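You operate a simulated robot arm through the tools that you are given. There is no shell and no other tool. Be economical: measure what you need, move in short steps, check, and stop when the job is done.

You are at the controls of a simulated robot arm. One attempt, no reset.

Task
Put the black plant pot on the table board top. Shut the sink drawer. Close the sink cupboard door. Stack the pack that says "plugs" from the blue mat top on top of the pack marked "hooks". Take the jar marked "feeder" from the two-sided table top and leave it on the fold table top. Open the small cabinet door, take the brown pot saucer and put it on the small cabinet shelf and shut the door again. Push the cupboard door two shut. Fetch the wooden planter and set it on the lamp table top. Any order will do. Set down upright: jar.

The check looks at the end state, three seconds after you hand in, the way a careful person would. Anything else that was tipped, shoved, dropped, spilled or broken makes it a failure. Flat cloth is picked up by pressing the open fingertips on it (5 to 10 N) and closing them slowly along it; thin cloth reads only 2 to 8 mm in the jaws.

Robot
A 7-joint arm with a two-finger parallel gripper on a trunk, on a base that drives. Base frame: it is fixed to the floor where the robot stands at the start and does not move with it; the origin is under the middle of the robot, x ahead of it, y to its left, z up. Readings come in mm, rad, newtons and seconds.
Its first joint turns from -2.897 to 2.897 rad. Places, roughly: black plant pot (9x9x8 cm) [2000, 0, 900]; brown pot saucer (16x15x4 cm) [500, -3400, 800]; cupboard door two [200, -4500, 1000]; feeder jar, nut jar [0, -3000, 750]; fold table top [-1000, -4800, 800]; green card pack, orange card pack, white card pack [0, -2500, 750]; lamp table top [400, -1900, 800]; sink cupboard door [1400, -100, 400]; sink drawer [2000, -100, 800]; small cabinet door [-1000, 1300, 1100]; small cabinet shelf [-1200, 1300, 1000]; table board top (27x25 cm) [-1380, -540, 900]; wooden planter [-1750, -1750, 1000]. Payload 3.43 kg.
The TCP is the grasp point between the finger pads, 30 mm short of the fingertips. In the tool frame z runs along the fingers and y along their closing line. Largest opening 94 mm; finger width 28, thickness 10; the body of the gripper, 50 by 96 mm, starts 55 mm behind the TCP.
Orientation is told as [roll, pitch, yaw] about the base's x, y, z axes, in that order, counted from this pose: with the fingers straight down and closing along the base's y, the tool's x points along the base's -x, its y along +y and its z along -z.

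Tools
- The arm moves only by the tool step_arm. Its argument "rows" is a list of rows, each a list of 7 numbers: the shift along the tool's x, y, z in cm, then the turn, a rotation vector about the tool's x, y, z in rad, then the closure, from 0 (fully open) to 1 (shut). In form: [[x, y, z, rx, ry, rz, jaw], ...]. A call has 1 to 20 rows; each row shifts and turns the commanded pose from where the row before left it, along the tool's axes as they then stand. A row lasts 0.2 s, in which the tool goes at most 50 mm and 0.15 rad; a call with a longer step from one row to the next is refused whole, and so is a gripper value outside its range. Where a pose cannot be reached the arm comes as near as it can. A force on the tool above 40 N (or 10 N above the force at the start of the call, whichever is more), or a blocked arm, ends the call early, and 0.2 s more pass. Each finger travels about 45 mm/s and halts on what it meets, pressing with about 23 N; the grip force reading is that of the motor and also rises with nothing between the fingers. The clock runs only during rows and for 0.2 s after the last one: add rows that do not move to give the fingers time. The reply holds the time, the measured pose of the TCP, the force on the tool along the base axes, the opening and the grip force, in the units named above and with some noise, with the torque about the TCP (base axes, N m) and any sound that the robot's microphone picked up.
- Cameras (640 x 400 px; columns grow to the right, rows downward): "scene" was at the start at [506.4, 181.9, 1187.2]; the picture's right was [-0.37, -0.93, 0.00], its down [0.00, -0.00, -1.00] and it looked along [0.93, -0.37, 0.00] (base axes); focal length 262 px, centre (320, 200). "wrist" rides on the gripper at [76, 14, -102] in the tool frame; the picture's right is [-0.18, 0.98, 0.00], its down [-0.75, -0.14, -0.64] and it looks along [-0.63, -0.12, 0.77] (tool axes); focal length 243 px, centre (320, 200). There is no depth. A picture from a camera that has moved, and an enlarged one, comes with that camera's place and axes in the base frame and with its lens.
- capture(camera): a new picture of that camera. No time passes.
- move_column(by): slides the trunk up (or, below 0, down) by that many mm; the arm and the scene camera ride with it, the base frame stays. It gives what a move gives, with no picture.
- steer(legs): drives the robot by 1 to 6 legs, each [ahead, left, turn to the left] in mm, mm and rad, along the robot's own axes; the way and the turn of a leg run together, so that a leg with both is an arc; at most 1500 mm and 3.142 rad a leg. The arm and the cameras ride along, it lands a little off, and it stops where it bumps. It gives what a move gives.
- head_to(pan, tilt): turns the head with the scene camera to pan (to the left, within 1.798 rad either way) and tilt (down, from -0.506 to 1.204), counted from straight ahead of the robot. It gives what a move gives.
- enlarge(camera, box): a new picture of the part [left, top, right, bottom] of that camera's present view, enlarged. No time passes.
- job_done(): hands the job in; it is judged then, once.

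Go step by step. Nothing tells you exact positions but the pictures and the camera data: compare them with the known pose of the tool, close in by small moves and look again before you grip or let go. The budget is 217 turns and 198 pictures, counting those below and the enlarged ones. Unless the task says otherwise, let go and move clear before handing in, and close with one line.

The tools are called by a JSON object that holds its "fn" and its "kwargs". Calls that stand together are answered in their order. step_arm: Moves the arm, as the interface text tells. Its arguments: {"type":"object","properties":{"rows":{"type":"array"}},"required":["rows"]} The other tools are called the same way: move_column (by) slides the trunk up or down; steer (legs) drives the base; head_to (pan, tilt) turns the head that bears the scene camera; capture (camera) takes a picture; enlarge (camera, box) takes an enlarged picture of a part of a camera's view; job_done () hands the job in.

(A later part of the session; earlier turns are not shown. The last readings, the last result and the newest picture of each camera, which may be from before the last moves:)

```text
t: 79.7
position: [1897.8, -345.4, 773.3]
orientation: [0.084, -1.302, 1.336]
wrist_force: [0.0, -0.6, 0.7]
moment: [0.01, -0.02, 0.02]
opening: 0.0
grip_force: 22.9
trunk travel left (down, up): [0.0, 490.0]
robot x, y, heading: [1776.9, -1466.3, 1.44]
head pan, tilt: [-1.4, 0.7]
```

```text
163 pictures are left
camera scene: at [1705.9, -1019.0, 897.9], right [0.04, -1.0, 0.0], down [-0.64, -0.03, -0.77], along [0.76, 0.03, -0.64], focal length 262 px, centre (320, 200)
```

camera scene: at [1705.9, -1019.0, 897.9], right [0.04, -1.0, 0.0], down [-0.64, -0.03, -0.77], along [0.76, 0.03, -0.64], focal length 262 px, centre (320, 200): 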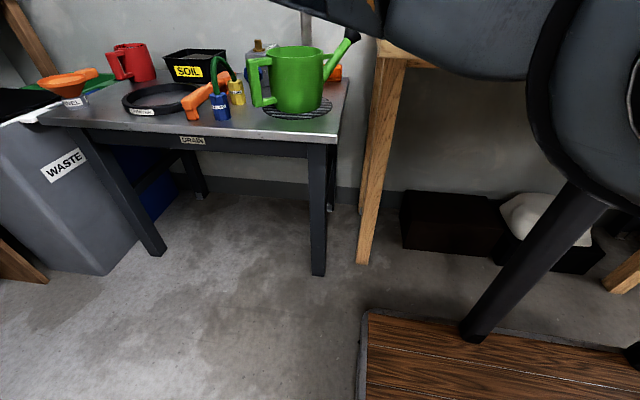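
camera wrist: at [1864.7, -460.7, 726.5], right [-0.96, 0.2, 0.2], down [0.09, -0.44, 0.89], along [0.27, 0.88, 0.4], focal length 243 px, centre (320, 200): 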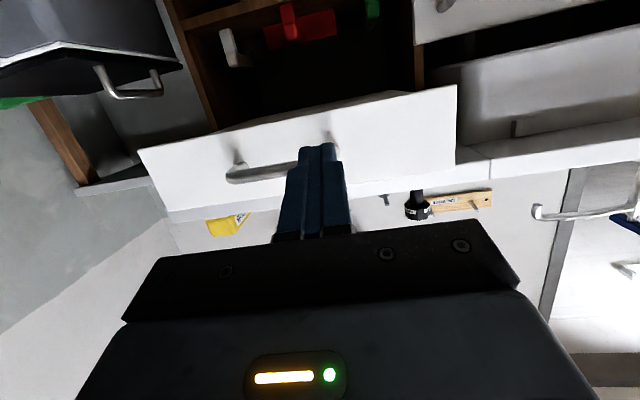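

I can't tell what the base brushed, but it doesn't need to go further right: the finger is aligned just left of the handle. I'll drive straight ahead to push the drawer most of the way in.

{"fn": "head_to", "kwargs": {"pan": -0.35, "tilt": 0.3}}

{"fn": "steer", "kwargs": {"legs": [[200, 0, 0.01]]}}

{"fn": "capture", "kwargs": {"camera": "scene"}}

{"fn": "capture", "kwargs": {"camera": "wrist"}}

```text
t: 81.0
position: [1897.1, -344.8, 772.9]
orientation: [0.083, -1.301, 1.334]
wrist_force: [-0.3, 0.2, 0.4]
moment: [0.04, 0.02, 0.01]
opening: 0.1
grip_force: 23.5
trunk travel left (down, up): [0.0, 490.0]
robot x, y, heading: [1779.5, -1470.6, 1.444]
head pan, tilt: [-0.351, 0.3]
```

```text
t: 81.8
position: [1904.9, -329.2, 774.7]
orientation: [0.088, -1.302, 1.325]
wrist_force: [-0.7, -0.2, -0.2]
moment: [0.02, 0.02, 0.01]
opening: 0.0
grip_force: 23.0
trunk travel left (down, up): [0.0, 490.0]
robot x, y, heading: [1780.4, -1450.6, 1.433]
head pan, tilt: [-0.351, 0.3]
stopped in leg 1: the robot was blocked; the commanded pose is now the measured one
```

```text
162 pictures are left
camera scene: at [1668.3, -922.5, 934.0], right [0.88, -0.47, 0.0], down [-0.14, -0.26, -0.96], along [0.45, 0.84, -0.3], focal length 262 px, centre (320, 200)
```

scene: 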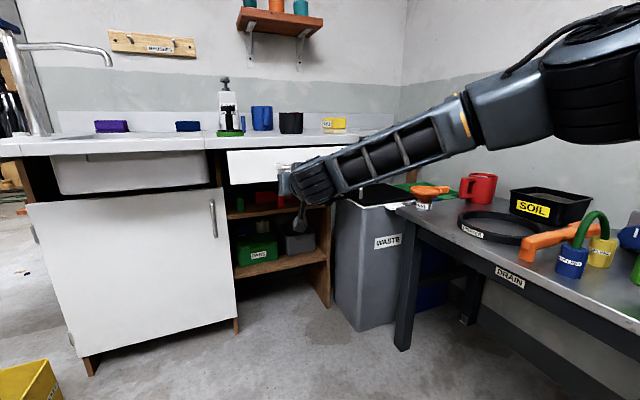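

```text
161 pictures are left
camera wrist: at [1871.9, -444.3, 726.7], right [-0.96, 0.21, 0.2], down [0.09, -0.44, 0.89], along [0.27, 0.87, 0.4], focal length 243 px, centre (320, 200)
```

wrist: 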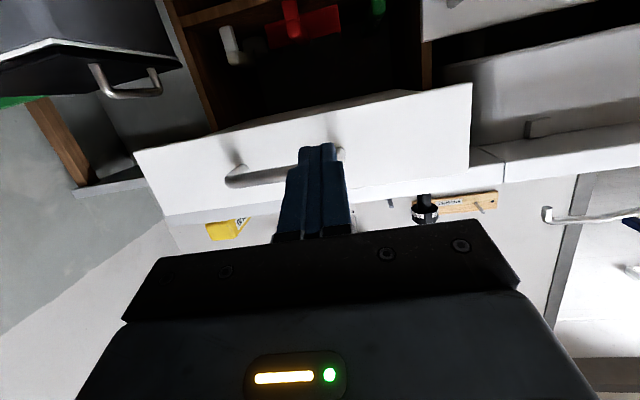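

Still blocked after 20 mm. I'll look up along the arm and to the right to find the contact.

{"fn": "head_to", "kwargs": {"pan": -1.0, "tilt": 0.1}}

{"fn": "capture", "kwargs": {"camera": "scene"}}

{"fn": "head_to", "kwargs": {"pan": -1.79, "tilt": 0.5}}

{"fn": "capture", "kwargs": {"camera": "scene"}}

{"fn": "head_to", "kwargs": {"pan": 0.7, "tilt": 1.0}}

{"fn": "capture", "kwargs": {"camera": "scene"}}

```text
t: 82.9
position: [1904.7, -329.2, 773.9]
orientation: [0.086, -1.302, 1.326]
wrist_force: [0.1, -0.3, -0.1]
moment: [0.0, -0.01, -0.05]
opening: 0.0
grip_force: 23.2
trunk travel left (down, up): [0.0, 490.0]
robot x, y, heading: [1782.1, -1453.1, 1.437]
head pan, tilt: [-1.0, 0.099]
```

```text
160 pictures are left
camera scene: at [1708.2, -966.2, 952.6], right [0.42, -0.91, 0.0], down [-0.09, -0.04, -0.99], along [0.9, 0.42, -0.1], focal length 262 px, centre (320, 200)
```

scene: 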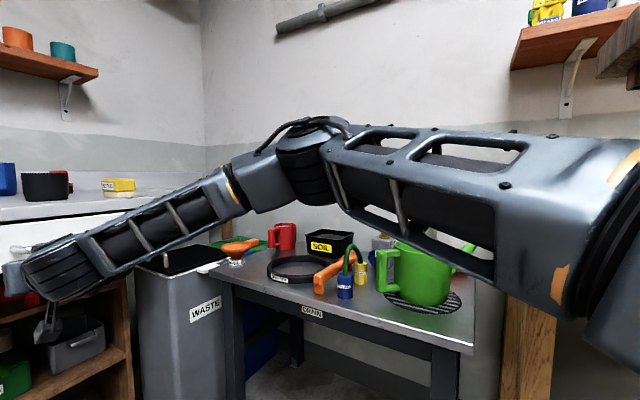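

```text
t: 84.0
position: [1905.6, -329.5, 773.2]
orientation: [0.085, -1.303, 1.326]
wrist_force: [0.2, 0.4, -0.3]
moment: [0.02, -0.03, -0.01]
opening: 0.0
grip_force: 22.7
trunk travel left (down, up): [0.0, 490.0]
robot x, y, heading: [1779.2, -1456.6, 1.436]
head pan, tilt: [-1.791, 0.499]
```

```text
159 pictures are left
camera scene: at [1710.2, -1036.7, 915.7], right [-0.35, -0.94, 0.0], down [-0.45, 0.17, -0.88], along [0.82, -0.3, -0.48], focal length 262 px, centre (320, 200)
```

scene: 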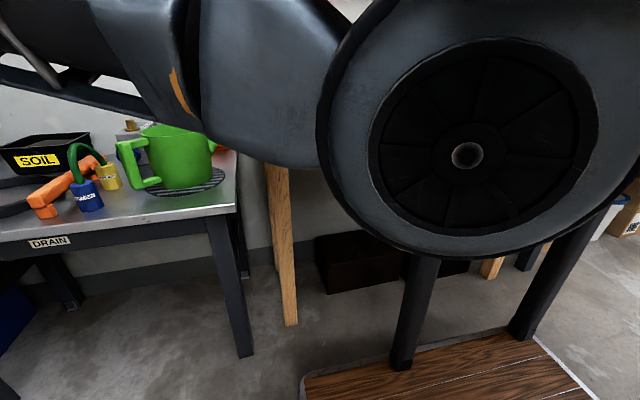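

```text
t: 86.2
position: [1906.7, -329.4, 773.4]
orientation: [0.085, -1.301, 1.326]
wrist_force: [0.5, 0.4, -0.3]
moment: [0.01, 0.0, 0.01]
opening: 0.0
grip_force: 22.6
trunk travel left (down, up): [0.0, 490.0]
robot x, y, heading: [1778.7, -1455.8, 1.439]
head pan, tilt: [0.7, 1.0]
```

```text
158 pictures are left
camera scene: at [1587.6, -946.3, 874.5], right [0.84, 0.53, 0.0], down [0.45, -0.71, -0.54], along [-0.29, 0.46, -0.84], focal length 262 px, centre (320, 200)
```

scene: 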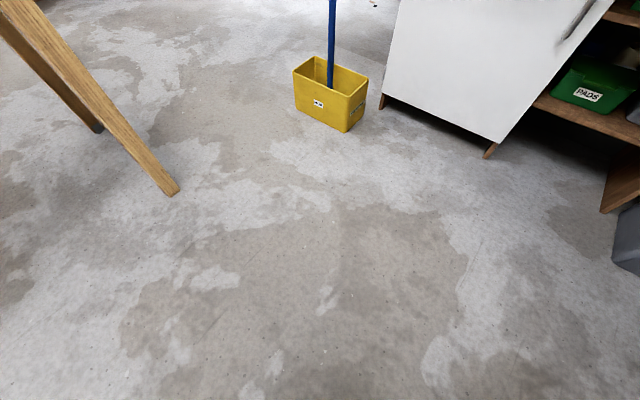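

My shoulder hangs far to the right, close to the wooden bench's near end. I'll move the base left and raise the trunk to see that bench.

{"fn": "steer", "kwargs": {"legs": [[0, 150, 0]]}}

{"fn": "move_column", "kwargs": {"by": 300}}

{"fn": "head_to", "kwargs": {"pan": -1.5, "tilt": 0.3}}

{"fn": "capture", "kwargs": {"camera": "scene"}}

```text
t: 87.6
position: [1757.5, -309.0, 773.7]
orientation: [0.085, -1.301, 1.325]
wrist_force: [0.4, -0.8, 0.5]
moment: [0.01, 0.02, 0.0]
opening: 0.0
grip_force: 23.1
trunk travel left (down, up): [0.0, 490.0]
robot x, y, heading: [1634.9, -1431.4, 1.437]
head pan, tilt: [0.7, 1.0]
```

```text
t: 90.6
position: [1758.0, -308.7, 1075.0]
orientation: [0.085, -1.304, 1.325]
wrist_force: [0.1, -1.0, 0.0]
moment: [0.01, -0.02, -0.03]
opening: 0.0
grip_force: 23.8
trunk travel left (down, up): [-300.0, 190.0]
robot x, y, heading: [1629.3, -1434.1, 1.435]
head pan, tilt: [0.7, 1.0]
```

```text
t: 92.7
position: [1756.9, -309.0, 1075.0]
orientation: [0.087, -1.302, 1.328]
wrist_force: [-0.3, 0.4, 0.3]
moment: [-0.01, -0.03, 0.02]
opening: 0.0
grip_force: 23.2
trunk travel left (down, up): [-300.0, 190.0]
robot x, y, heading: [1631.4, -1431.6, 1.433]
head pan, tilt: [-1.499, 0.3]
```

```text
157 pictures are left
camera scene: at [1570.0, -990.9, 1234.0], right [-0.06, -1.0, 0.0], down [-0.3, 0.02, -0.96], along [0.95, -0.06, -0.3], focal length 262 px, centre (320, 200)
```

scene: 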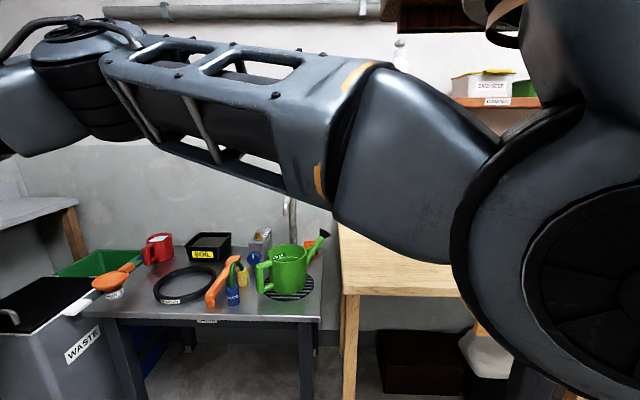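

The bench end is empty and seems about 150 mm clear of me, so I can't see the obstruction. I'll test forward motion from this more leftward position, with the arm raised.

{"fn": "head_to", "kwargs": {"pan": -1.0, "tilt": 1.2}}

{"fn": "capture", "kwargs": {"camera": "scene"}}

{"fn": "steer", "kwargs": {"legs": [[60, 0, 0]]}}

```text
t: 93.9
position: [1756.2, -309.1, 1075.0]
orientation: [0.085, -1.302, 1.327]
wrist_force: [-0.3, -0.4, -0.2]
moment: [-0.01, 0.01, -0.01]
opening: 0.0
grip_force: 22.9
trunk travel left (down, up): [-300.0, 190.0]
robot x, y, heading: [1635.7, -1431.2, 1.437]
head pan, tilt: [-1.0, 1.201]
```

```text
156 pictures are left
camera scene: at [1527.5, -961.4, 1162.0], right [0.42, -0.91, 0.0], down [-0.84, -0.39, -0.36], along [0.33, 0.15, -0.93], focal length 262 px, centre (320, 200)
```

scene: 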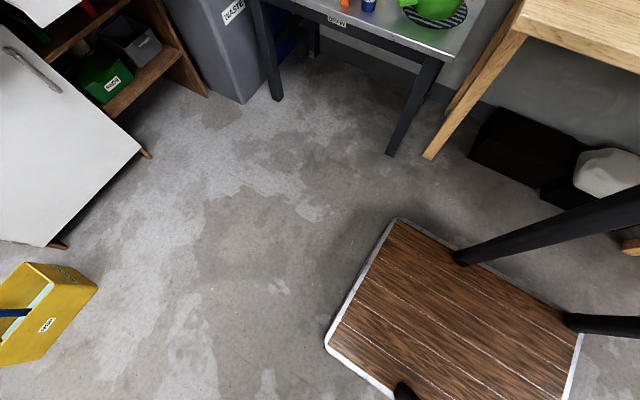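

```text
t: 94.9
position: [1764.9, -249.5, 1074.2]
orientation: [0.085, -1.302, 1.326]
wrist_force: [0.2, -0.4, 0.7]
moment: [0.06, -0.02, -0.01]
opening: 0.0
grip_force: 22.9
trunk travel left (down, up): [-300.0, 190.0]
robot x, y, heading: [1640.0, -1374.0, 1.435]
head pan, tilt: [-1.0, 1.201]
```

Forward motion is free here, so the arm's bulk on the right side, over the black table with its tap, was probably the blocker. I'll approach the drawer from further left, turned a bit to the right.

{"fn": "steer", "kwargs": {"legs": [[0, 0, -0.235], [-79, 107, 0]]}}

{"fn": "move_column", "kwargs": {"by": -300}}

{"fn": "capture", "kwargs": {"camera": "wrist"}}

```text
t: 97.0
position: [1893.9, -346.1, 1074.4]
orientation: [0.086, -1.3, 1.091]
wrist_force: [0.9, -1.0, 0.8]
moment: [0.01, 0.02, 0.01]
opening: 0.1
grip_force: 23.3
trunk travel left (down, up): [-300.0, 190.0]
robot x, y, heading: [1513.9, -1408.3, 1.203]
head pan, tilt: [-1.0, 1.201]
```

```text
t: 100.0
position: [1893.3, -344.5, 774.5]
orientation: [0.085, -1.302, 1.092]
wrist_force: [-0.2, -0.3, 0.5]
moment: [-0.02, 0.01, -0.02]
opening: 0.0
grip_force: 22.8
trunk travel left (down, up): [0.0, 490.0]
robot x, y, heading: [1514.6, -1408.3, 1.202]
head pan, tilt: [-1.0, 1.201]
```

```text
155 pictures are left
camera wrist: at [1834.2, -449.1, 726.6], right [-0.88, 0.42, 0.2], down [-0.01, -0.45, 0.89], along [0.47, 0.79, 0.4], focal length 243 px, centre (320, 200)
```

wrist: 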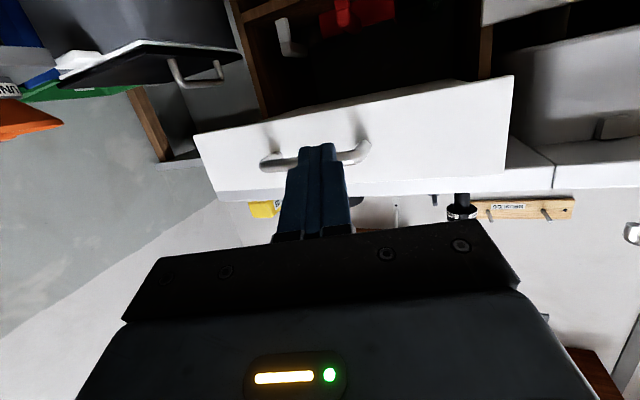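

The finger lines up just left of the handle post. I'll advance along the drawer's normal in stages.

{"fn": "steer", "kwargs": {"legs": [[89, 43, 0]]}}

{"fn": "steer", "kwargs": {"legs": [[97, 25, 0]]}}

{"fn": "capture", "kwargs": {"camera": "wrist"}}

{"fn": "head_to", "kwargs": {"pan": 0.0, "tilt": 0.3}}

{"fn": "capture", "kwargs": {"camera": "scene"}}

```text
t: 101.1
position: [1882.8, -246.2, 773.6]
orientation: [0.086, -1.302, 1.092]
wrist_force: [-0.1, 0.6, -1.1]
moment: [0.01, -0.01, -0.01]
opening: 0.2
grip_force: 23.4
trunk travel left (down, up): [0.0, 490.0]
robot x, y, heading: [1500.4, -1312.2, 1.201]
head pan, tilt: [-1.0, 1.201]
```

```text
t: 102.3
position: [1893.7, -147.0, 773.6]
orientation: [0.085, -1.301, 1.095]
wrist_force: [-0.5, 0.2, -0.3]
moment: [0.0, -0.02, -0.01]
opening: 0.0
grip_force: 22.6
trunk travel left (down, up): [0.0, 490.0]
robot x, y, heading: [1514.3, -1208.9, 1.204]
head pan, tilt: [-1.0, 1.201]
```

```text
154 pictures are left
camera wrist: at [1835.4, -251.0, 726.5], right [-0.88, 0.42, 0.2], down [-0.01, -0.45, 0.89], along [0.47, 0.79, 0.4], focal length 243 px, centre (320, 200)
```

wrist: 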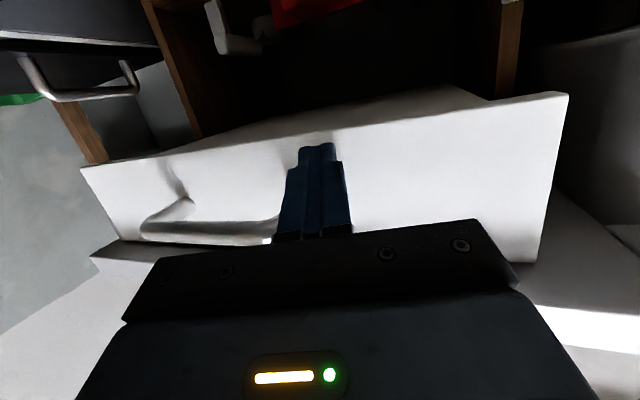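

```text
t: 103.5
position: [1894.3, -147.3, 774.3]
orientation: [0.088, -1.302, 1.094]
wrist_force: [0.0, -0.3, -0.3]
moment: [0.06, 0.02, 0.02]
opening: 0.0
grip_force: 23.3
trunk travel left (down, up): [0.0, 490.0]
robot x, y, heading: [1514.0, -1213.2, 1.21]
head pan, tilt: [0.0, 0.3]
```

```text
153 pictures are left
camera scene: at [1499.2, -652.8, 933.9], right [0.93, -0.36, 0.0], down [-0.11, -0.28, -0.95], along [0.34, 0.89, -0.3], focal length 262 px, centre (320, 200)
```

scene: 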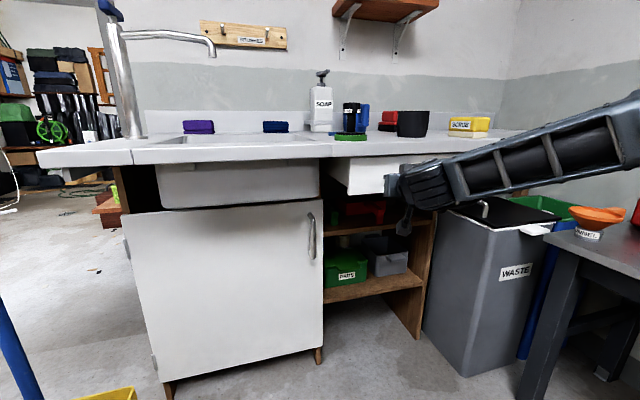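

The drawer is moving, but the forearm swings out to my right because the arm is mounted on my right side. I'll back off, bring the tool in line with the shoulder (about 200 mm right of my axis), and come at the drawer straight.

{"fn": "steer", "kwargs": {"legs": [[-230, -30, 0], [0, 0, 0.245]]}}

{"fn": "step_arm", "kwargs": {"rows": [[0, -3, 0, 0, 0, 0, 1], [0, -3, 0, 0, 0, 0, 1], [0, -3, 0, 0, 0, 0, 1], [0, -3, 0, 0, 0, 0, 1], [0, -3, 0, 0, 0, 0, 1], [0, -3, 0, 0, 0, 0, 1], [0, -3, 0, 0, 0, 0, 1], [0, 0, 0, 0, -0.1, 0, 1]]}}

{"fn": "head_to", "kwargs": {"pan": -0.4, "tilt": 0.3}}

{"fn": "capture", "kwargs": {"camera": "scene"}}

```text
t: 106.2
position: [1566.6, -314.9, 774.5]
orientation: [0.086, -1.301, 1.34]
wrist_force: [-0.6, -0.3, -0.1]
moment: [-0.02, 0.0, 0.0]
opening: 0.1
grip_force: 23.0
trunk travel left (down, up): [0.0, 490.0]
robot x, y, heading: [1458.3, -1438.0, 1.454]
head pan, tilt: [0.0, 0.3]
```

```text
t: 108.0
position: [1785.4, -346.8, 776.6]
orientation: [0.137, -1.403, 1.289]
wrist_force: [0.3, 0.0, 0.5]
moment: [-0.06, 0.0, -0.01]
opening: 0.0
grip_force: 22.9
out of reach, approached as far as the arm can: row 1
trunk travel left (down, up): [0.0, 490.0]
robot x, y, heading: [1456.5, -1438.8, 1.444]
head pan, tilt: [0.0, 0.3]
```

```text
t: 108.8
position: [1784.8, -345.5, 776.1]
orientation: [0.136, -1.402, 1.291]
wrist_force: [0.0, -0.5, 0.2]
moment: [0.0, 0.0, 0.01]
opening: 0.1
grip_force: 23.4
trunk travel left (down, up): [0.0, 490.0]
robot x, y, heading: [1456.8, -1439.4, 1.451]
head pan, tilt: [-0.4, 0.3]
```

```text
152 pictures are left
camera scene: at [1342.7, -913.0, 934.0], right [0.87, -0.5, 0.0], down [-0.15, -0.26, -0.96], along [0.47, 0.83, -0.3], focal length 262 px, centre (320, 200)
```

scene: 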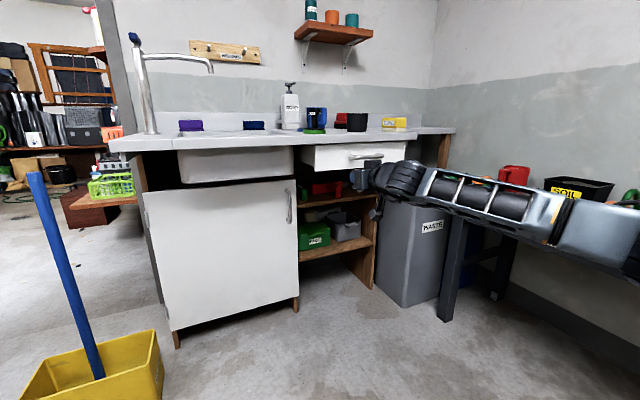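

Now the forearm comes straight from the shoulder. I'll shift right by 95 mm and push ahead.

{"fn": "steer", "kwargs": {"legs": [[0, -97, 0], [200, 0, 0]]}}

{"fn": "capture", "kwargs": {"camera": "wrist"}}

{"fn": "capture", "kwargs": {"camera": "scene"}}

```text
t: 111.1
position: [1903.3, -163.3, 776.9]
orientation: [0.134, -1.401, 1.29]
wrist_force: [0.7, 0.1, 0.3]
moment: [-0.01, 0.01, -0.02]
opening: 0.0
grip_force: 23.0
trunk travel left (down, up): [0.0, 490.0]
robot x, y, heading: [1578.5, -1252.4, 1.449]
head pan, tilt: [-0.4, 0.3]
```

```text
151 pictures are left
camera wrist: at [1872.5, -273.8, 717.0], right [-0.96, 0.17, 0.2], down [0.08, -0.53, 0.85], along [0.25, 0.83, 0.49], focal length 243 px, centre (320, 200)
```

wrist: 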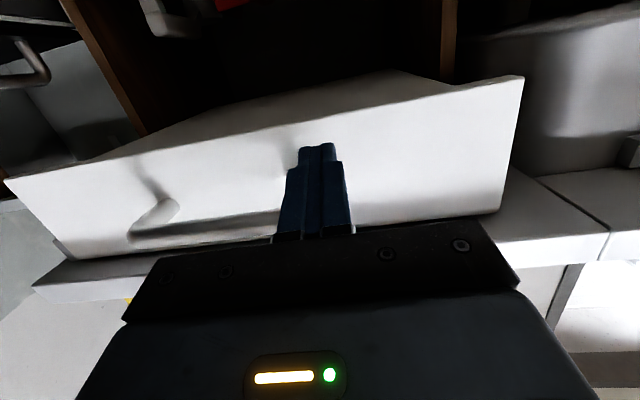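

```text
150 pictures are left
camera scene: at [1461.4, -729.9, 934.0], right [0.87, -0.5, 0.0], down [-0.15, -0.26, -0.96], along [0.47, 0.83, -0.3], focal length 262 px, centre (320, 200)
```

scene: 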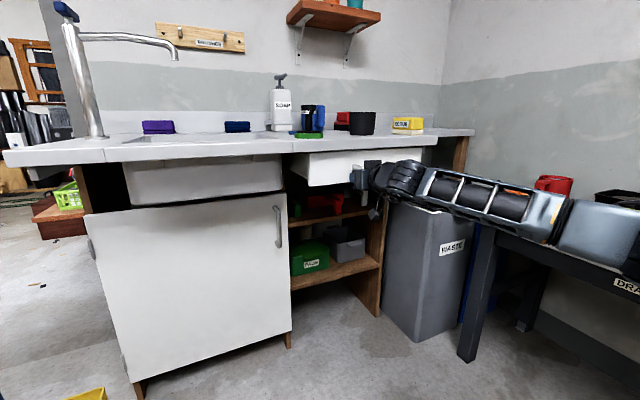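

The finger is at the drawer's face. I'll keep pushing.

{"fn": "steer", "kwargs": {"legs": [[100, 5, 0]]}}

{"fn": "capture", "kwargs": {"camera": "scene"}}

```text
t: 112.0
position: [1904.3, -135.6, 775.8]
orientation: [0.139, -1.403, 1.291]
wrist_force: [-6.2, -32.9, 4.7]
moment: [0.56, -0.11, 0.14]
opening: 0.0
grip_force: 22.4
trunk travel left (down, up): [0.0, 490.0]
robot x, y, heading: [1578.8, -1227.9, 1.444]
head pan, tilt: [-0.4, 0.3]
stopped in leg 1: the force on the tool passed its limit at 466 N (the readings are from after the stop); the commanded pose is now the measured one
```

```text
149 pictures are left
camera scene: at [1463.3, -699.1, 934.3], right [0.87, -0.5, 0.0], down [-0.15, -0.26, -0.96], along [0.47, 0.83, -0.3], focal length 262 px, centre (320, 200)
```

scene: 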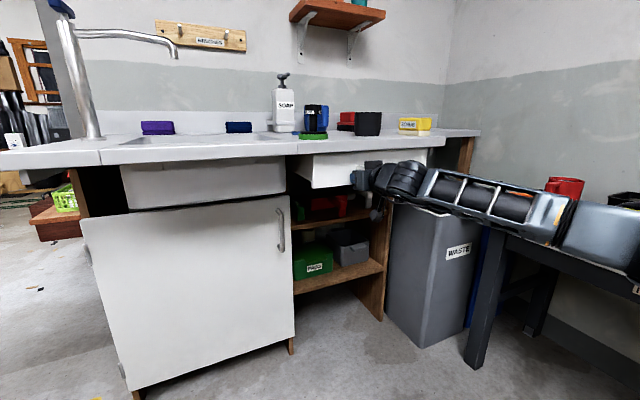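

The push met a hard stop. I'll back off and look at whether the drawer is fully home.

{"fn": "steer", "kwargs": {"legs": [[-180, 0, 0]]}}

{"fn": "capture", "kwargs": {"camera": "wrist"}}

{"fn": "enlarge", "kwargs": {"camera": "scene", "box": [240, 100, 480, 250]}}

```text
t: 113.5
position: [1885.1, -314.6, 773.5]
orientation: [0.136, -1.399, 1.29]
wrist_force: [0.2, -0.5, -0.2]
moment: [-0.01, -0.04, -0.03]
opening: 0.2
grip_force: 22.9
trunk travel left (down, up): [0.0, 490.0]
robot x, y, heading: [1561.7, -1400.5, 1.446]
head pan, tilt: [-0.4, 0.3]
```

```text
148 pictures are left
camera wrist: at [1854.4, -426.0, 715.2], right [-0.96, 0.17, 0.2], down [0.09, -0.52, 0.85], along [0.25, 0.83, 0.49], focal length 243 px, centre (320, 200)
```

wrist: 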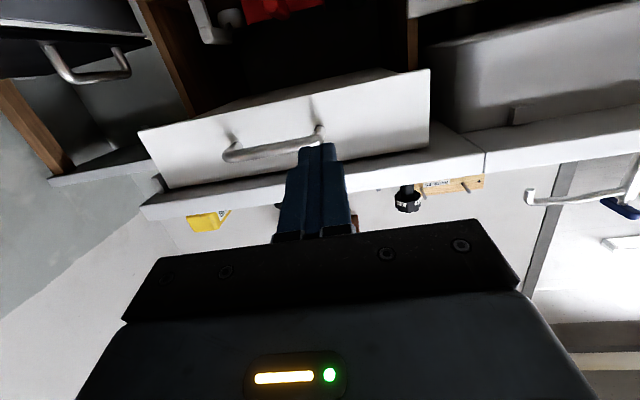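

```text
2.67 times, centred on (360, 175) of scene
camera zoom: at [1442.7, -877.8, 934.0], right [0.87, -0.5, 0.0], down [-0.15, -0.26, -0.96], along [0.48, 0.83, -0.3], focal length 700 px, centre (213, 267)
```

zoom: 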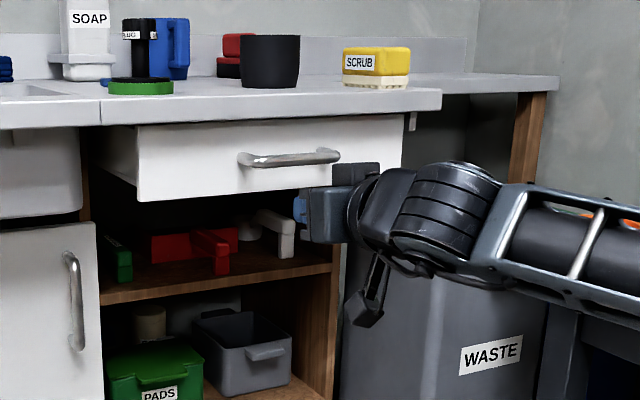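

The drawer sits home just under the counter edge and held against over 30 N, so it's shut. Next is the pot: I'll raise the trunk and turn the tool to point down while pulling it in.

{"fn": "move_column", "kwargs": {"by": 300}}

{"fn": "step_arm", "kwargs": {"rows": [[0, 0, -5, 0, 0.14, 0, 1], [0, 0, -5, 0, 0.14, 0, 1], [0, 0, -5, 0, 0.14, 0, 1], [0, 0, -5, 0, 0.14, 0, 1], [0, 0, -5, 0, 0.14, 0, 1], [0, 0, -5, 0, 0.14, 0, 1], [0, 0, 0, 0, 0.14, 0, 0.5], [0, 0, 0, 0, 0.14, 0, 0], [0, 0, 0, 0, 0.14, 0, 0], [0, 0, 0, 0, 0.14, 0, 0]]}}

{"fn": "steer", "kwargs": {"legs": [[600, -100, 0]]}}

{"fn": "head_to", "kwargs": {"pan": -0.6, "tilt": 0.6}}

{"fn": "capture", "kwargs": {"camera": "scene"}}

{"fn": "capture", "kwargs": {"camera": "wrist"}}

```text
t: 116.5
position: [1886.3, -314.1, 1075.5]
orientation: [0.137, -1.401, 1.291]
wrist_force: [0.0, 0.3, -0.3]
moment: [0.02, 0.02, 0.03]
opening: 0.0
grip_force: 23.1
trunk travel left (down, up): [-300.0, 190.0]
robot x, y, heading: [1558.8, -1403.3, 1.449]
head pan, tilt: [-0.4, 0.3]
```

```text
t: 118.7
position: [1851.9, -566.5, 1220.2]
orientation: [0.021, -0.001, 1.425]
wrist_force: [0.1, -0.4, -0.5]
moment: [-0.02, -0.01, 0.01]
opening: 85.2
grip_force: 0.0
trunk travel left (down, up): [-300.0, 190.0]
robot x, y, heading: [1559.7, -1404.5, 1.446]
head pan, tilt: [-0.4, 0.3]
```

```text
t: 122.2
position: [2018.5, 23.6, 1219.3]
orientation: [0.023, -0.002, 1.43]
wrist_force: [1.0, 0.2, -0.1]
moment: [0.03, -0.01, 0.03]
opening: 93.9
grip_force: 0.1
trunk travel left (down, up): [-300.0, 190.0]
robot x, y, heading: [1729.0, -819.2, 1.454]
head pan, tilt: [-0.4, 0.3]
```

```text
t: 123.0
position: [2019.0, 23.4, 1219.6]
orientation: [0.024, -0.003, 1.43]
wrist_force: [-0.7, -0.3, -0.9]
moment: [-0.01, -0.03, -0.01]
opening: 94.4
grip_force: 0.0
trunk travel left (down, up): [-300.0, 190.0]
robot x, y, heading: [1729.6, -816.6, 1.454]
head pan, tilt: [-0.6, 0.6]
```

```text
146 pictures are left
camera scene: at [1623.3, -305.4, 1206.6], right [0.75, -0.66, 0.0], down [-0.37, -0.43, -0.83], along [0.54, 0.62, -0.56], focal length 262 px, centre (320, 200)
```

scene: 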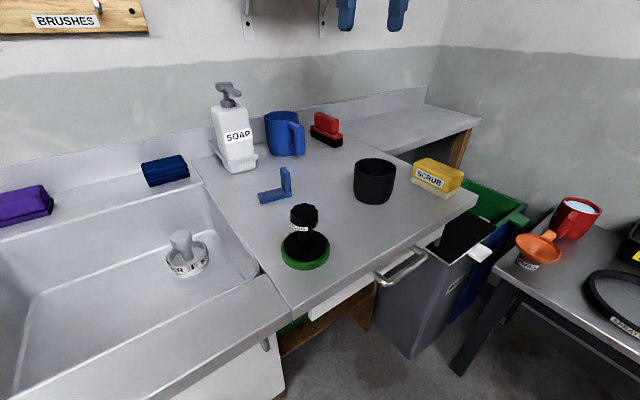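

```text
145 pictures are left
camera wrist: at [1997.3, -51.1, 1320.6], right [-0.95, 0.32, 0.02], down [0.26, 0.72, 0.64], along [0.19, 0.61, -0.77], focal length 243 px, centre (320, 200)
```

wrist: 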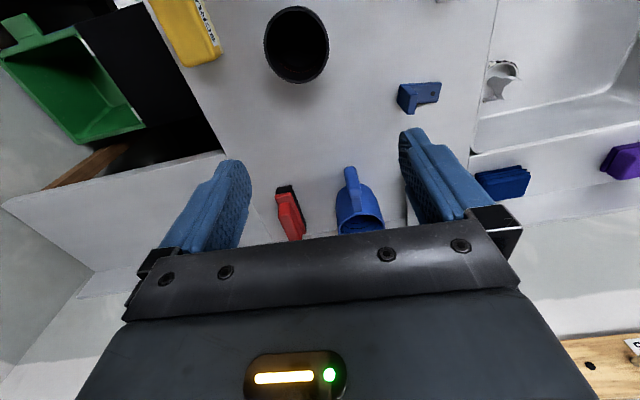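

The pot's rim centre is at about (2034,−13), z≈955, on the counter at z≈878. It's nearly as wide as the jaws, so I'll grip its left wall with one finger inside, lowering partway and checking first.

{"fn": "step_arm", "kwargs": {"rows": [[3.4, 2.1, 0, 0, 0, 0, 0], [0, 0, 5, 0, 0, 0, 0], [0, 0, 5, 0, 0, 0, 0], [0, 0, 5, 0, 0, 0, 0], [0, 0, 3, 0, 0, 0, 0]]}}

{"fn": "capture", "kwargs": {"camera": "wrist"}}

{"fn": "capture", "kwargs": {"camera": "scene"}}

```text
t: 124.2
position: [1989.9, -8.5, 1041.3]
orientation: [0.023, -0.002, 1.432]
wrist_force: [0.7, -0.1, -0.7]
moment: [0.01, -0.03, 0.04]
opening: 94.0
grip_force: 0.1
trunk travel left (down, up): [-300.0, 190.0]
robot x, y, heading: [1727.1, -816.8, 1.452]
head pan, tilt: [-0.6, 0.6]
```

```text
144 pictures are left
camera wrist: at [1967.5, -83.0, 1142.4], right [-0.95, 0.32, 0.02], down [0.26, 0.72, 0.64], along [0.19, 0.61, -0.77], focal length 243 px, centre (320, 200)
```

wrist: 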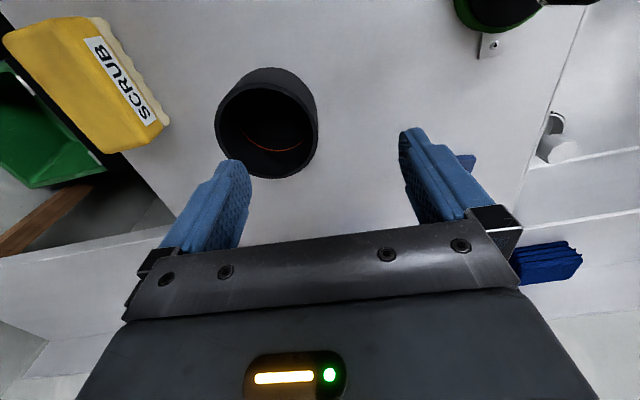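

```text
143 pictures are left
camera scene: at [1623.2, -305.6, 1206.7], right [0.75, -0.66, 0.0], down [-0.37, -0.43, -0.83], along [0.54, 0.62, -0.56], focal length 262 px, centre (320, 200)
```

scene: 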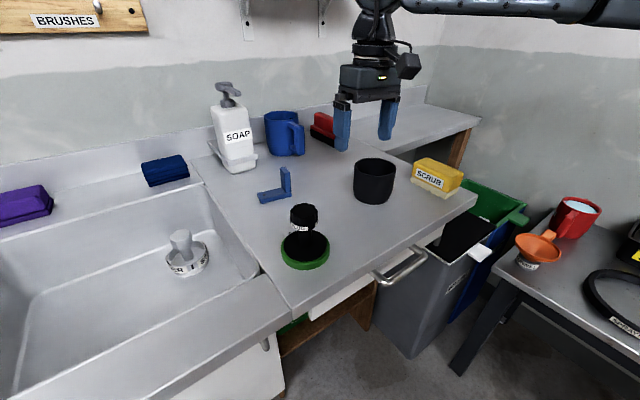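

The wall is under the TCP within about 5 mm. I'll go down so the tips reach 30 mm below the rim, then close.

{"fn": "step_arm", "kwargs": {"rows": [[0.5, 0, 4, 0, 0, 0, 0], [0, 0, 3, 0, 0, 0, 0], [0, 0, 1.7, 0, 0, 0, 0]]}}

{"fn": "capture", "kwargs": {"camera": "wrist"}}

{"fn": "enlarge", "kwargs": {"camera": "scene", "box": [280, 60, 480, 220]}}

```text
t: 125.0
position: [1986.4, -10.8, 953.0]
orientation: [0.023, -0.002, 1.431]
wrist_force: [0.1, 0.3, 0.8]
moment: [0.03, -0.01, -0.02]
opening: 93.9
grip_force: 0.1
trunk travel left (down, up): [-300.0, 190.0]
robot x, y, heading: [1729.8, -817.7, 1.455]
head pan, tilt: [-0.6, 0.6]
```

```text
142 pictures are left
camera wrist: at [1965.2, -85.9, 1054.5], right [-0.95, 0.32, 0.02], down [0.26, 0.72, 0.64], along [0.19, 0.61, -0.77], focal length 243 px, centre (320, 200)
```

wrist: 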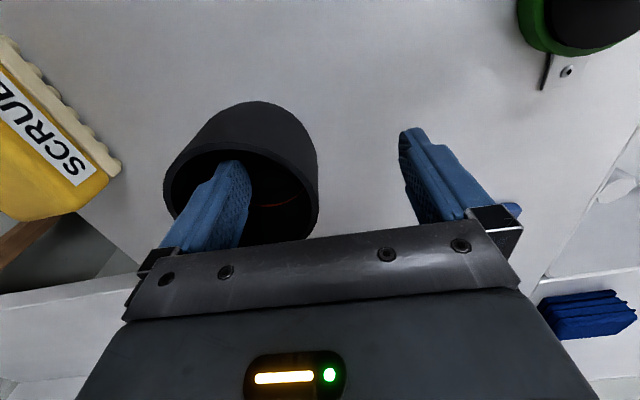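

```text
2.50 times, centred on (380, 140) of scene
camera zoom: at [1623.3, -305.5, 1206.6], right [0.75, -0.66, 0.0], down [-0.37, -0.43, -0.83], along [0.54, 0.62, -0.56], focal length 656 px, centre (170, 350)
```

zoom: 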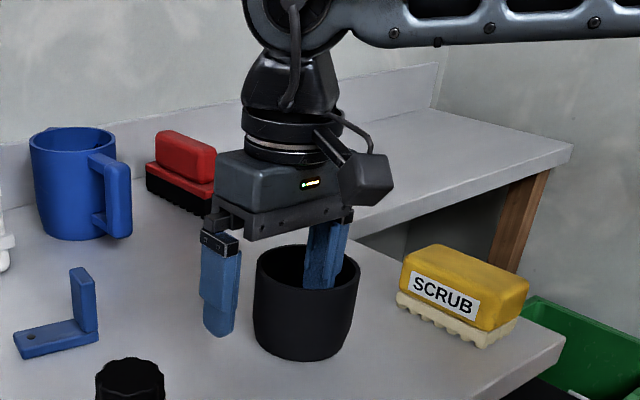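

One finger is inside the pot, the other outside, and the wall is within 3 mm of centre. I'll nudge and close gently.

{"fn": "step_arm", "kwargs": {"rows": [[0.3, -0.25, 0, 0, 0, 0, 0.3], [0, 0, 0, 0, 0, 0, 0.6], [0, 0, 0, 0, 0, 0, 0.8], [0, 0, 0, 0, 0, 0, 1], [0, 0, 0, 0, 0, 0, 1], [0, 0, 0, 0, 0, 0, 1], [0, 0, 0, 0, 0, 0, 1]]}}

{"fn": "capture", "kwargs": {"camera": "wrist"}}

```text
t: 126.6
position: [1989.5, -14.7, 953.2]
orientation: [0.024, -0.001, 1.431]
wrist_force: [-0.4, -0.4, 1.6]
moment: [-0.11, -0.14, -0.04]
opening: 7.7
grip_force: 23.0
trunk travel left (down, up): [-300.0, 190.0]
robot x, y, heading: [1728.9, -815.4, 1.454]
head pan, tilt: [-0.6, 0.6]
```

```text
140 pictures are left
camera wrist: at [1967.4, -89.3, 1054.6], right [-0.95, 0.32, 0.02], down [0.26, 0.72, 0.64], along [0.19, 0.61, -0.77], focal length 243 px, centre (320, 200)
```

wrist: 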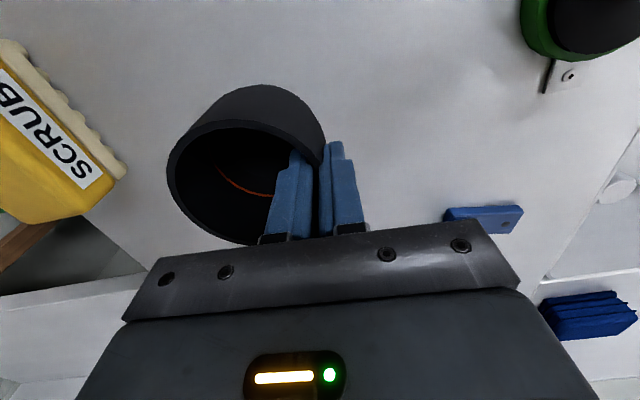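

Gripped at 7.7 mm on the wall. I'll lift.

{"fn": "step_arm", "kwargs": {"rows": [[0, 0, -2, 0, 0, 0, 1], [0, 0, -4, 0, 0, 0, 1], [0, 0, -5, 0, 0, 0, 1], [0, 0, -5, 0, 0, 0, 1], [0, 0, -5, 0, 0, 0, 1]]}}

{"fn": "capture", "kwargs": {"camera": "wrist"}}

{"fn": "capture", "kwargs": {"camera": "scene"}}

```text
t: 127.8
position: [1994.9, -15.7, 1163.4]
orientation: [0.025, 0.001, 1.432]
wrist_force: [0.0, 0.5, -0.5]
moment: [-0.02, 0.02, 0.01]
opening: 7.3
grip_force: 22.9
trunk travel left (down, up): [-300.0, 190.0]
robot x, y, heading: [1731.4, -818.0, 1.455]
head pan, tilt: [-0.6, 0.6]
```

```text
139 pictures are left
camera wrist: at [1972.8, -89.7, 1265.3], right [-0.95, 0.32, 0.02], down [0.26, 0.72, 0.64], along [0.19, 0.61, -0.77], focal length 243 px, centre (320, 200)
```

wrist: 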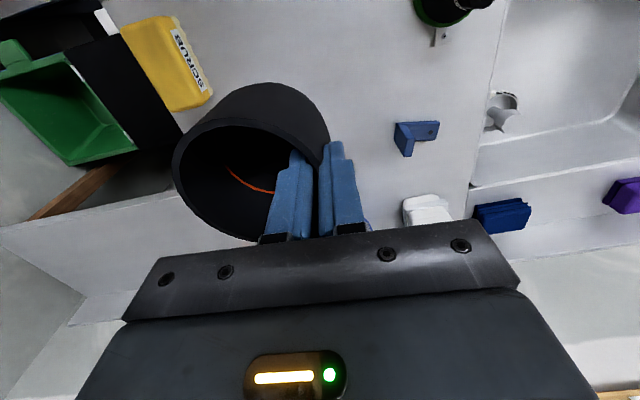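

```text
138 pictures are left
camera scene: at [1623.5, -305.2, 1206.4], right [0.75, -0.66, 0.0], down [-0.37, -0.43, -0.82], along [0.54, 0.62, -0.57], focal length 262 px, centre (320, 200)
```

scene: 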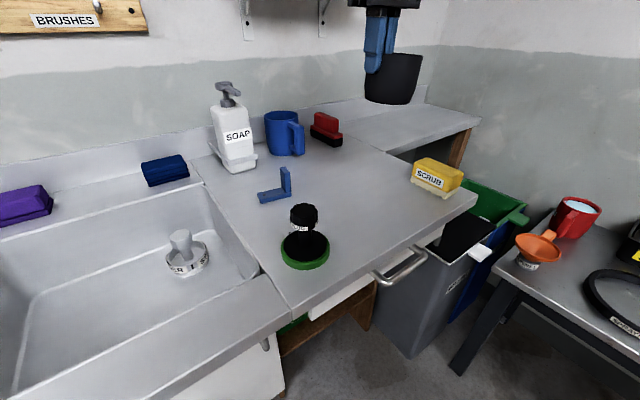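

The pot is in hand. I'll raise it, back off, turn in the aisle to face −x and line up for the gap again, at a better angle now that the door is closed.

{"fn": "move_column", "kwargs": {"by": 185}}

{"fn": "steer", "kwargs": {"legs": [[-250, 0, 0], [0, 250, 0], [0, 0, 1.487]]}}

{"fn": "head_to", "kwargs": {"pan": 0.0, "tilt": 0.9}}

{"fn": "capture", "kwargs": {"camera": "scene"}}

```text
t: 129.8
position: [1994.0, -15.6, 1349.5]
orientation: [0.023, -0.001, 1.431]
wrist_force: [0.0, -0.2, 0.4]
moment: [-0.03, 0.04, -0.03]
opening: 7.3
grip_force: 23.7
trunk travel left (down, up): [-485.0, 5.0]
robot x, y, heading: [1730.8, -817.3, 1.456]
head pan, tilt: [-0.6, 0.6]
```

```text
t: 136.7
position: [674.5, -712.0, 1349.4]
orientation: [0.024, -0.001, 2.932]
wrist_force: [0.0, 0.8, -0.7]
moment: [-0.01, -0.03, 0.02]
opening: 7.2
grip_force: 23.1
trunk travel left (down, up): [-485.0, 5.0]
robot x, y, heading: [1457.2, -1032.1, 2.961]
head pan, tilt: [-0.6, 0.6]
```

```text
t: 137.7
position: [675.0, -711.2, 1348.7]
orientation: [0.023, -0.001, 2.933]
wrist_force: [0.5, 1.4, -1.5]
moment: [-0.01, 0.01, 0.01]
opening: 7.3
grip_force: 23.0
trunk travel left (down, up): [-485.0, 5.0]
robot x, y, heading: [1457.9, -1034.4, 2.963]
head pan, tilt: [0.0, 0.901]
```

```text
137 pictures are left
camera scene: at [927.0, -1151.3, 1366.8], right [0.19, 0.98, 0.0], down [0.77, -0.15, -0.62], along [-0.61, 0.12, -0.78], focal length 262 px, centre (320, 200)
```

scene: 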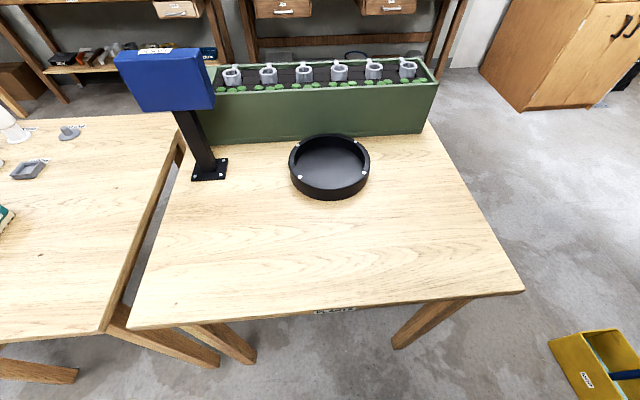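

From here I see the table with its corner near (816,−687) at z≈820, so the tabletop overhang was what I brushed. I'll line up on the middle of the gap.

{"fn": "steer", "kwargs": {"legs": [[99, -500, -0.021]]}}

{"fn": "head_to", "kwargs": {"pan": 0.0, "tilt": 1.1}}

{"fn": "capture", "kwargs": {"camera": "scene"}}

```text
t: 140.7
position: [680.8, -194.3, 1348.8]
orientation: [0.023, -0.002, 2.914]
wrist_force: [0.8, -0.5, -1.2]
moment: [-0.04, -0.02, 0.01]
opening: 7.2
grip_force: 23.0
trunk travel left (down, up): [-485.0, 5.0]
robot x, y, heading: [1451.5, -524.2, 2.934]
head pan, tilt: [0.0, 0.901]
```

```text
t: 141.4
position: [679.2, -192.9, 1348.4]
orientation: [0.023, -0.002, 2.915]
wrist_force: [-0.5, 0.3, 0.0]
moment: [-0.01, 0.04, 0.02]
opening: 7.5
grip_force: 23.4
trunk travel left (down, up): [-485.0, 5.0]
robot x, y, heading: [1454.0, -527.3, 2.933]
head pan, tilt: [0.0, 1.1]
```

```text
136 pictures are left
camera scene: at [936.2, -639.2, 1353.0], right [0.2, 0.98, 0.0], down [0.87, -0.18, -0.45], along [-0.45, 0.09, -0.89], focal length 262 px, centre (320, 200)
```

scene: 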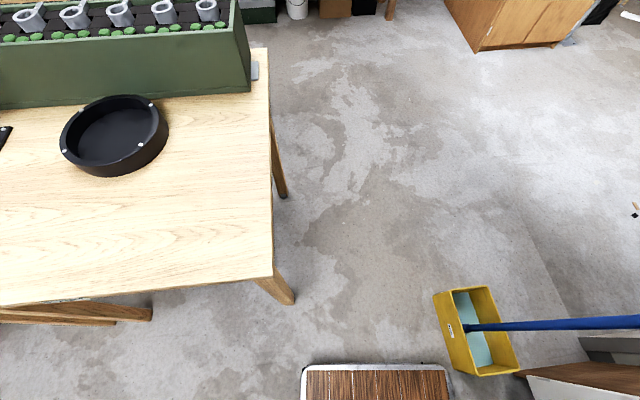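

The bucket hasn't moved, and the clearances are about 52 mm to the bucket and 31 mm to the table. I'll shift right 10 mm and drive through.

{"fn": "steer", "kwargs": {"legs": [[0, -10, 0], [600, 0, 0.008], [500, 0, 0]]}}

{"fn": "head_to", "kwargs": {"pan": 0.2, "tilt": 0.45}}

{"fn": "capture", "kwargs": {"camera": "scene"}}

```text
t: 147.7
position: [-408.1, -4.7, 1349.4]
orientation: [0.023, -0.001, 2.943]
wrist_force: [0.1, 0.2, -0.8]
moment: [0.01, -0.01, 0.01]
opening: 7.3
grip_force: 23.2
trunk travel left (down, up): [-485.0, 5.0]
robot x, y, heading: [375.8, -316.1, 2.967]
head pan, tilt: [0.0, 1.1]
```

```text
t: 148.7
position: [-407.6, -5.0, 1349.2]
orientation: [0.024, -0.001, 2.944]
wrist_force: [0.7, 0.0, -0.9]
moment: [0.0, -0.01, 0.01]
opening: 7.6
grip_force: 23.3
trunk travel left (down, up): [-485.0, 5.0]
robot x, y, heading: [377.4, -313.2, 2.97]
head pan, tilt: [0.201, 0.45]
```

```text
135 pictures are left
camera scene: at [-168.2, -456.7, 1405.0], right [-0.03, 1.0, 0.0], down [0.44, 0.01, -0.9], along [-0.9, -0.02, -0.44], focal length 262 px, centre (320, 200)
```

scene: 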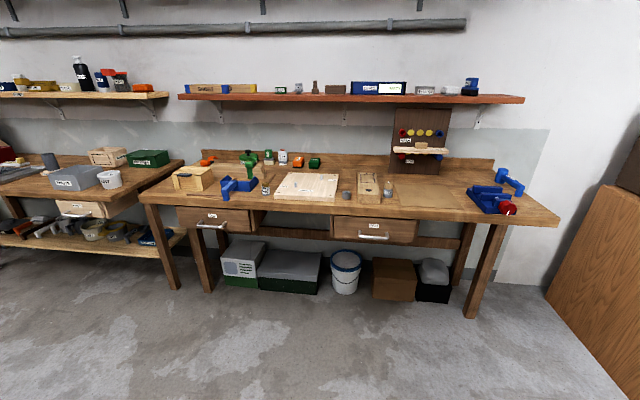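

I'm through. The pale board lies on the workbench at about (−1368,−535). I'll drive to face it squarely.

{"fn": "steer", "kwargs": {"legs": [[690, 0, 0.17], [0, 450, 0]]}}

{"fn": "head_to", "kwargs": {"pan": -0.3, "tilt": 0.6}}

{"fn": "capture", "kwargs": {"camera": "scene"}}

```text
t: 154.8
position: [-1143.5, -511.9, 1349.0]
orientation: [0.023, -0.003, 3.105]
wrist_force: [-0.2, 1.0, 0.2]
moment: [-0.01, -0.02, -0.04]
opening: 7.4
grip_force: 23.2
trunk travel left (down, up): [-485.0, 5.0]
robot x, y, heading: [-321.8, -694.7, 3.127]
head pan, tilt: [0.201, 0.45]
```

```text
t: 155.7
position: [-1144.6, -512.2, 1348.7]
orientation: [0.023, 0.0, 3.105]
wrist_force: [0.2, -0.1, -0.1]
moment: [-0.02, 0.01, 0.0]
opening: 7.7
grip_force: 23.0
trunk travel left (down, up): [-485.0, 5.0]
robot x, y, heading: [-320.2, -696.0, 3.123]
head pan, tilt: [-0.3, 0.6]
```

```text
134 pictures are left
camera scene: at [-828.7, -875.5, 1391.6], right [0.31, 0.95, 0.0], down [0.54, -0.17, -0.83], along [-0.79, 0.25, -0.56], focal length 262 px, centre (320, 200)
```

scene: 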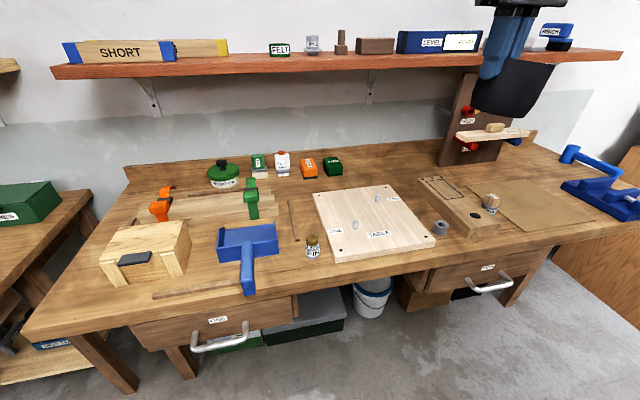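

The board has small pegs on it, so I'll zoom in.

{"fn": "enlarge", "kwargs": {"camera": "scene", "box": [280, 160, 480, 285]}}

```text
3.20 times, centred on (380, 222) of scene
camera zoom: at [-828.7, -875.5, 1391.6], right [0.31, 0.95, 0.0], down [0.54, -0.17, -0.83], along [-0.79, 0.25, -0.56], focal length 840 px, centre (128, 128)
```

zoom: 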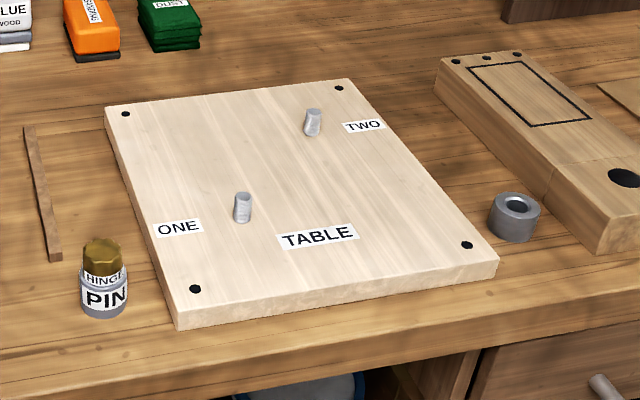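

The board's front-right part, between the pegs and the corner, is free. I'll drive ahead 180 mm and look through the wrist camera.

{"fn": "steer", "kwargs": {"legs": [[180, 0, 0]]}}

{"fn": "move_column", "kwargs": {"by": -200}}

{"fn": "capture", "kwargs": {"camera": "wrist"}}

{"fn": "capture", "kwargs": {"camera": "scene"}}

```text
t: 157.2
position: [-1326.1, -512.1, 1348.3]
orientation: [0.025, -0.002, 3.106]
wrist_force: [-0.2, -0.4, 0.1]
moment: [-0.01, 0.0, -0.02]
opening: 7.4
grip_force: 22.8
trunk travel left (down, up): [-485.0, 5.0]
robot x, y, heading: [-503.0, -691.3, 3.129]
head pan, tilt: [-0.3, 0.6]
```

```text
t: 159.4
position: [-1323.8, -512.2, 1149.4]
orientation: [0.023, -0.002, 3.107]
wrist_force: [-0.3, 0.3, -0.7]
moment: [-0.03, 0.0, 0.02]
opening: 7.3
grip_force: 23.2
trunk travel left (down, up): [-285.0, 205.0]
robot x, y, heading: [-502.6, -690.2, 3.128]
head pan, tilt: [-0.3, 0.6]
```

```text
132 pictures are left
camera wrist: at [-1248.6, -526.8, 1250.2], right [-0.22, -0.98, 0.02], down [-0.75, 0.18, 0.64], along [-0.63, 0.12, -0.77], focal length 243 px, centre (320, 200)
```

wrist: 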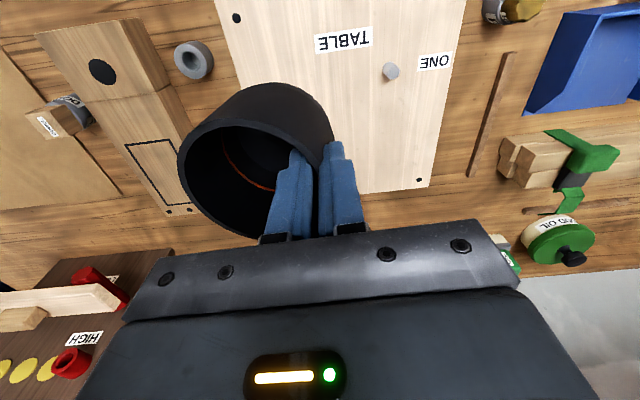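

```text
131 pictures are left
camera scene: at [-1009.0, -874.7, 1191.6], right [0.31, 0.95, 0.0], down [0.54, -0.17, -0.82], along [-0.79, 0.25, -0.57], focal length 262 px, centre (320, 200)
```

scene: 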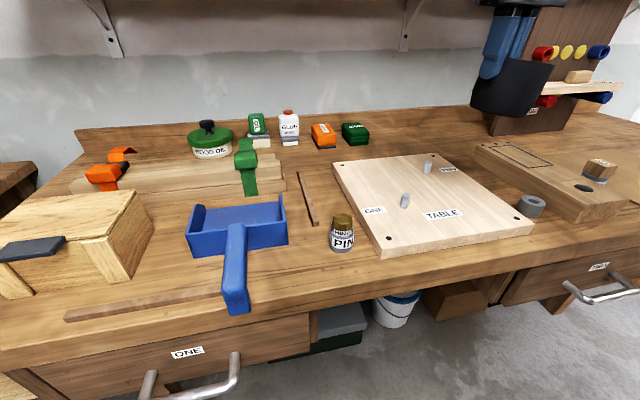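

The board top is at z≈922 and the target spot is about (−1312,−495). I'll shift and lower to just above.

{"fn": "step_arm", "kwargs": {"rows": [[1.2, 2.4, 0, 0, 0, 0, 1], [0, 0, 5, 0, 0, 0, 1], [0, 0, 5, 0, 0, 0, 1], [0, 0, 3.2, 0, 0, 0, 1]]}}

{"fn": "enlarge", "kwargs": {"camera": "scene", "box": [340, 60, 620, 260]}}

{"fn": "capture", "kwargs": {"camera": "wrist"}}

```text
t: 160.4
position: [-1313.7, -539.4, 1017.6]
orientation: [0.024, -0.001, 3.109]
wrist_force: [-0.1, 0.1, -0.8]
moment: [-0.02, -0.01, 0.0]
opening: 7.2
grip_force: 23.1
trunk travel left (down, up): [-285.0, 205.0]
robot x, y, heading: [-502.5, -689.2, 3.13]
head pan, tilt: [-0.3, 0.6]
```

```text
2.00 times, centred on (480, 160) of scene
camera zoom: at [-1008.8, -874.8, 1191.7], right [0.31, 0.95, 0.0], down [0.54, -0.17, -0.83], along [-0.79, 0.25, -0.56], focal length 525 px, centre (0, 280)
```

zoom: 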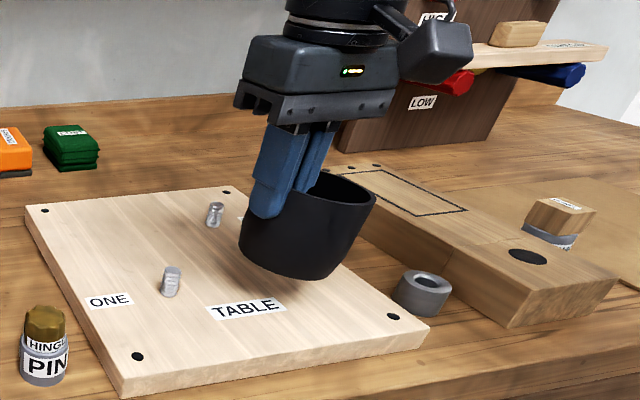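

```text
129 pictures are left
camera wrist: at [-1236.7, -554.3, 1118.5], right [-0.22, -0.98, 0.02], down [-0.75, 0.18, 0.64], along [-0.63, 0.12, -0.77], focal length 243 px, centre (320, 200)
```

wrist: 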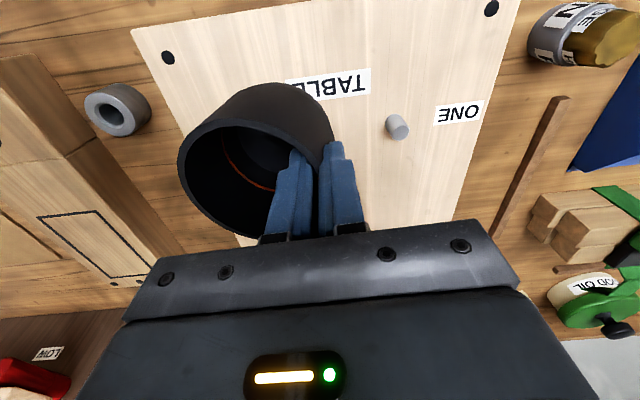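

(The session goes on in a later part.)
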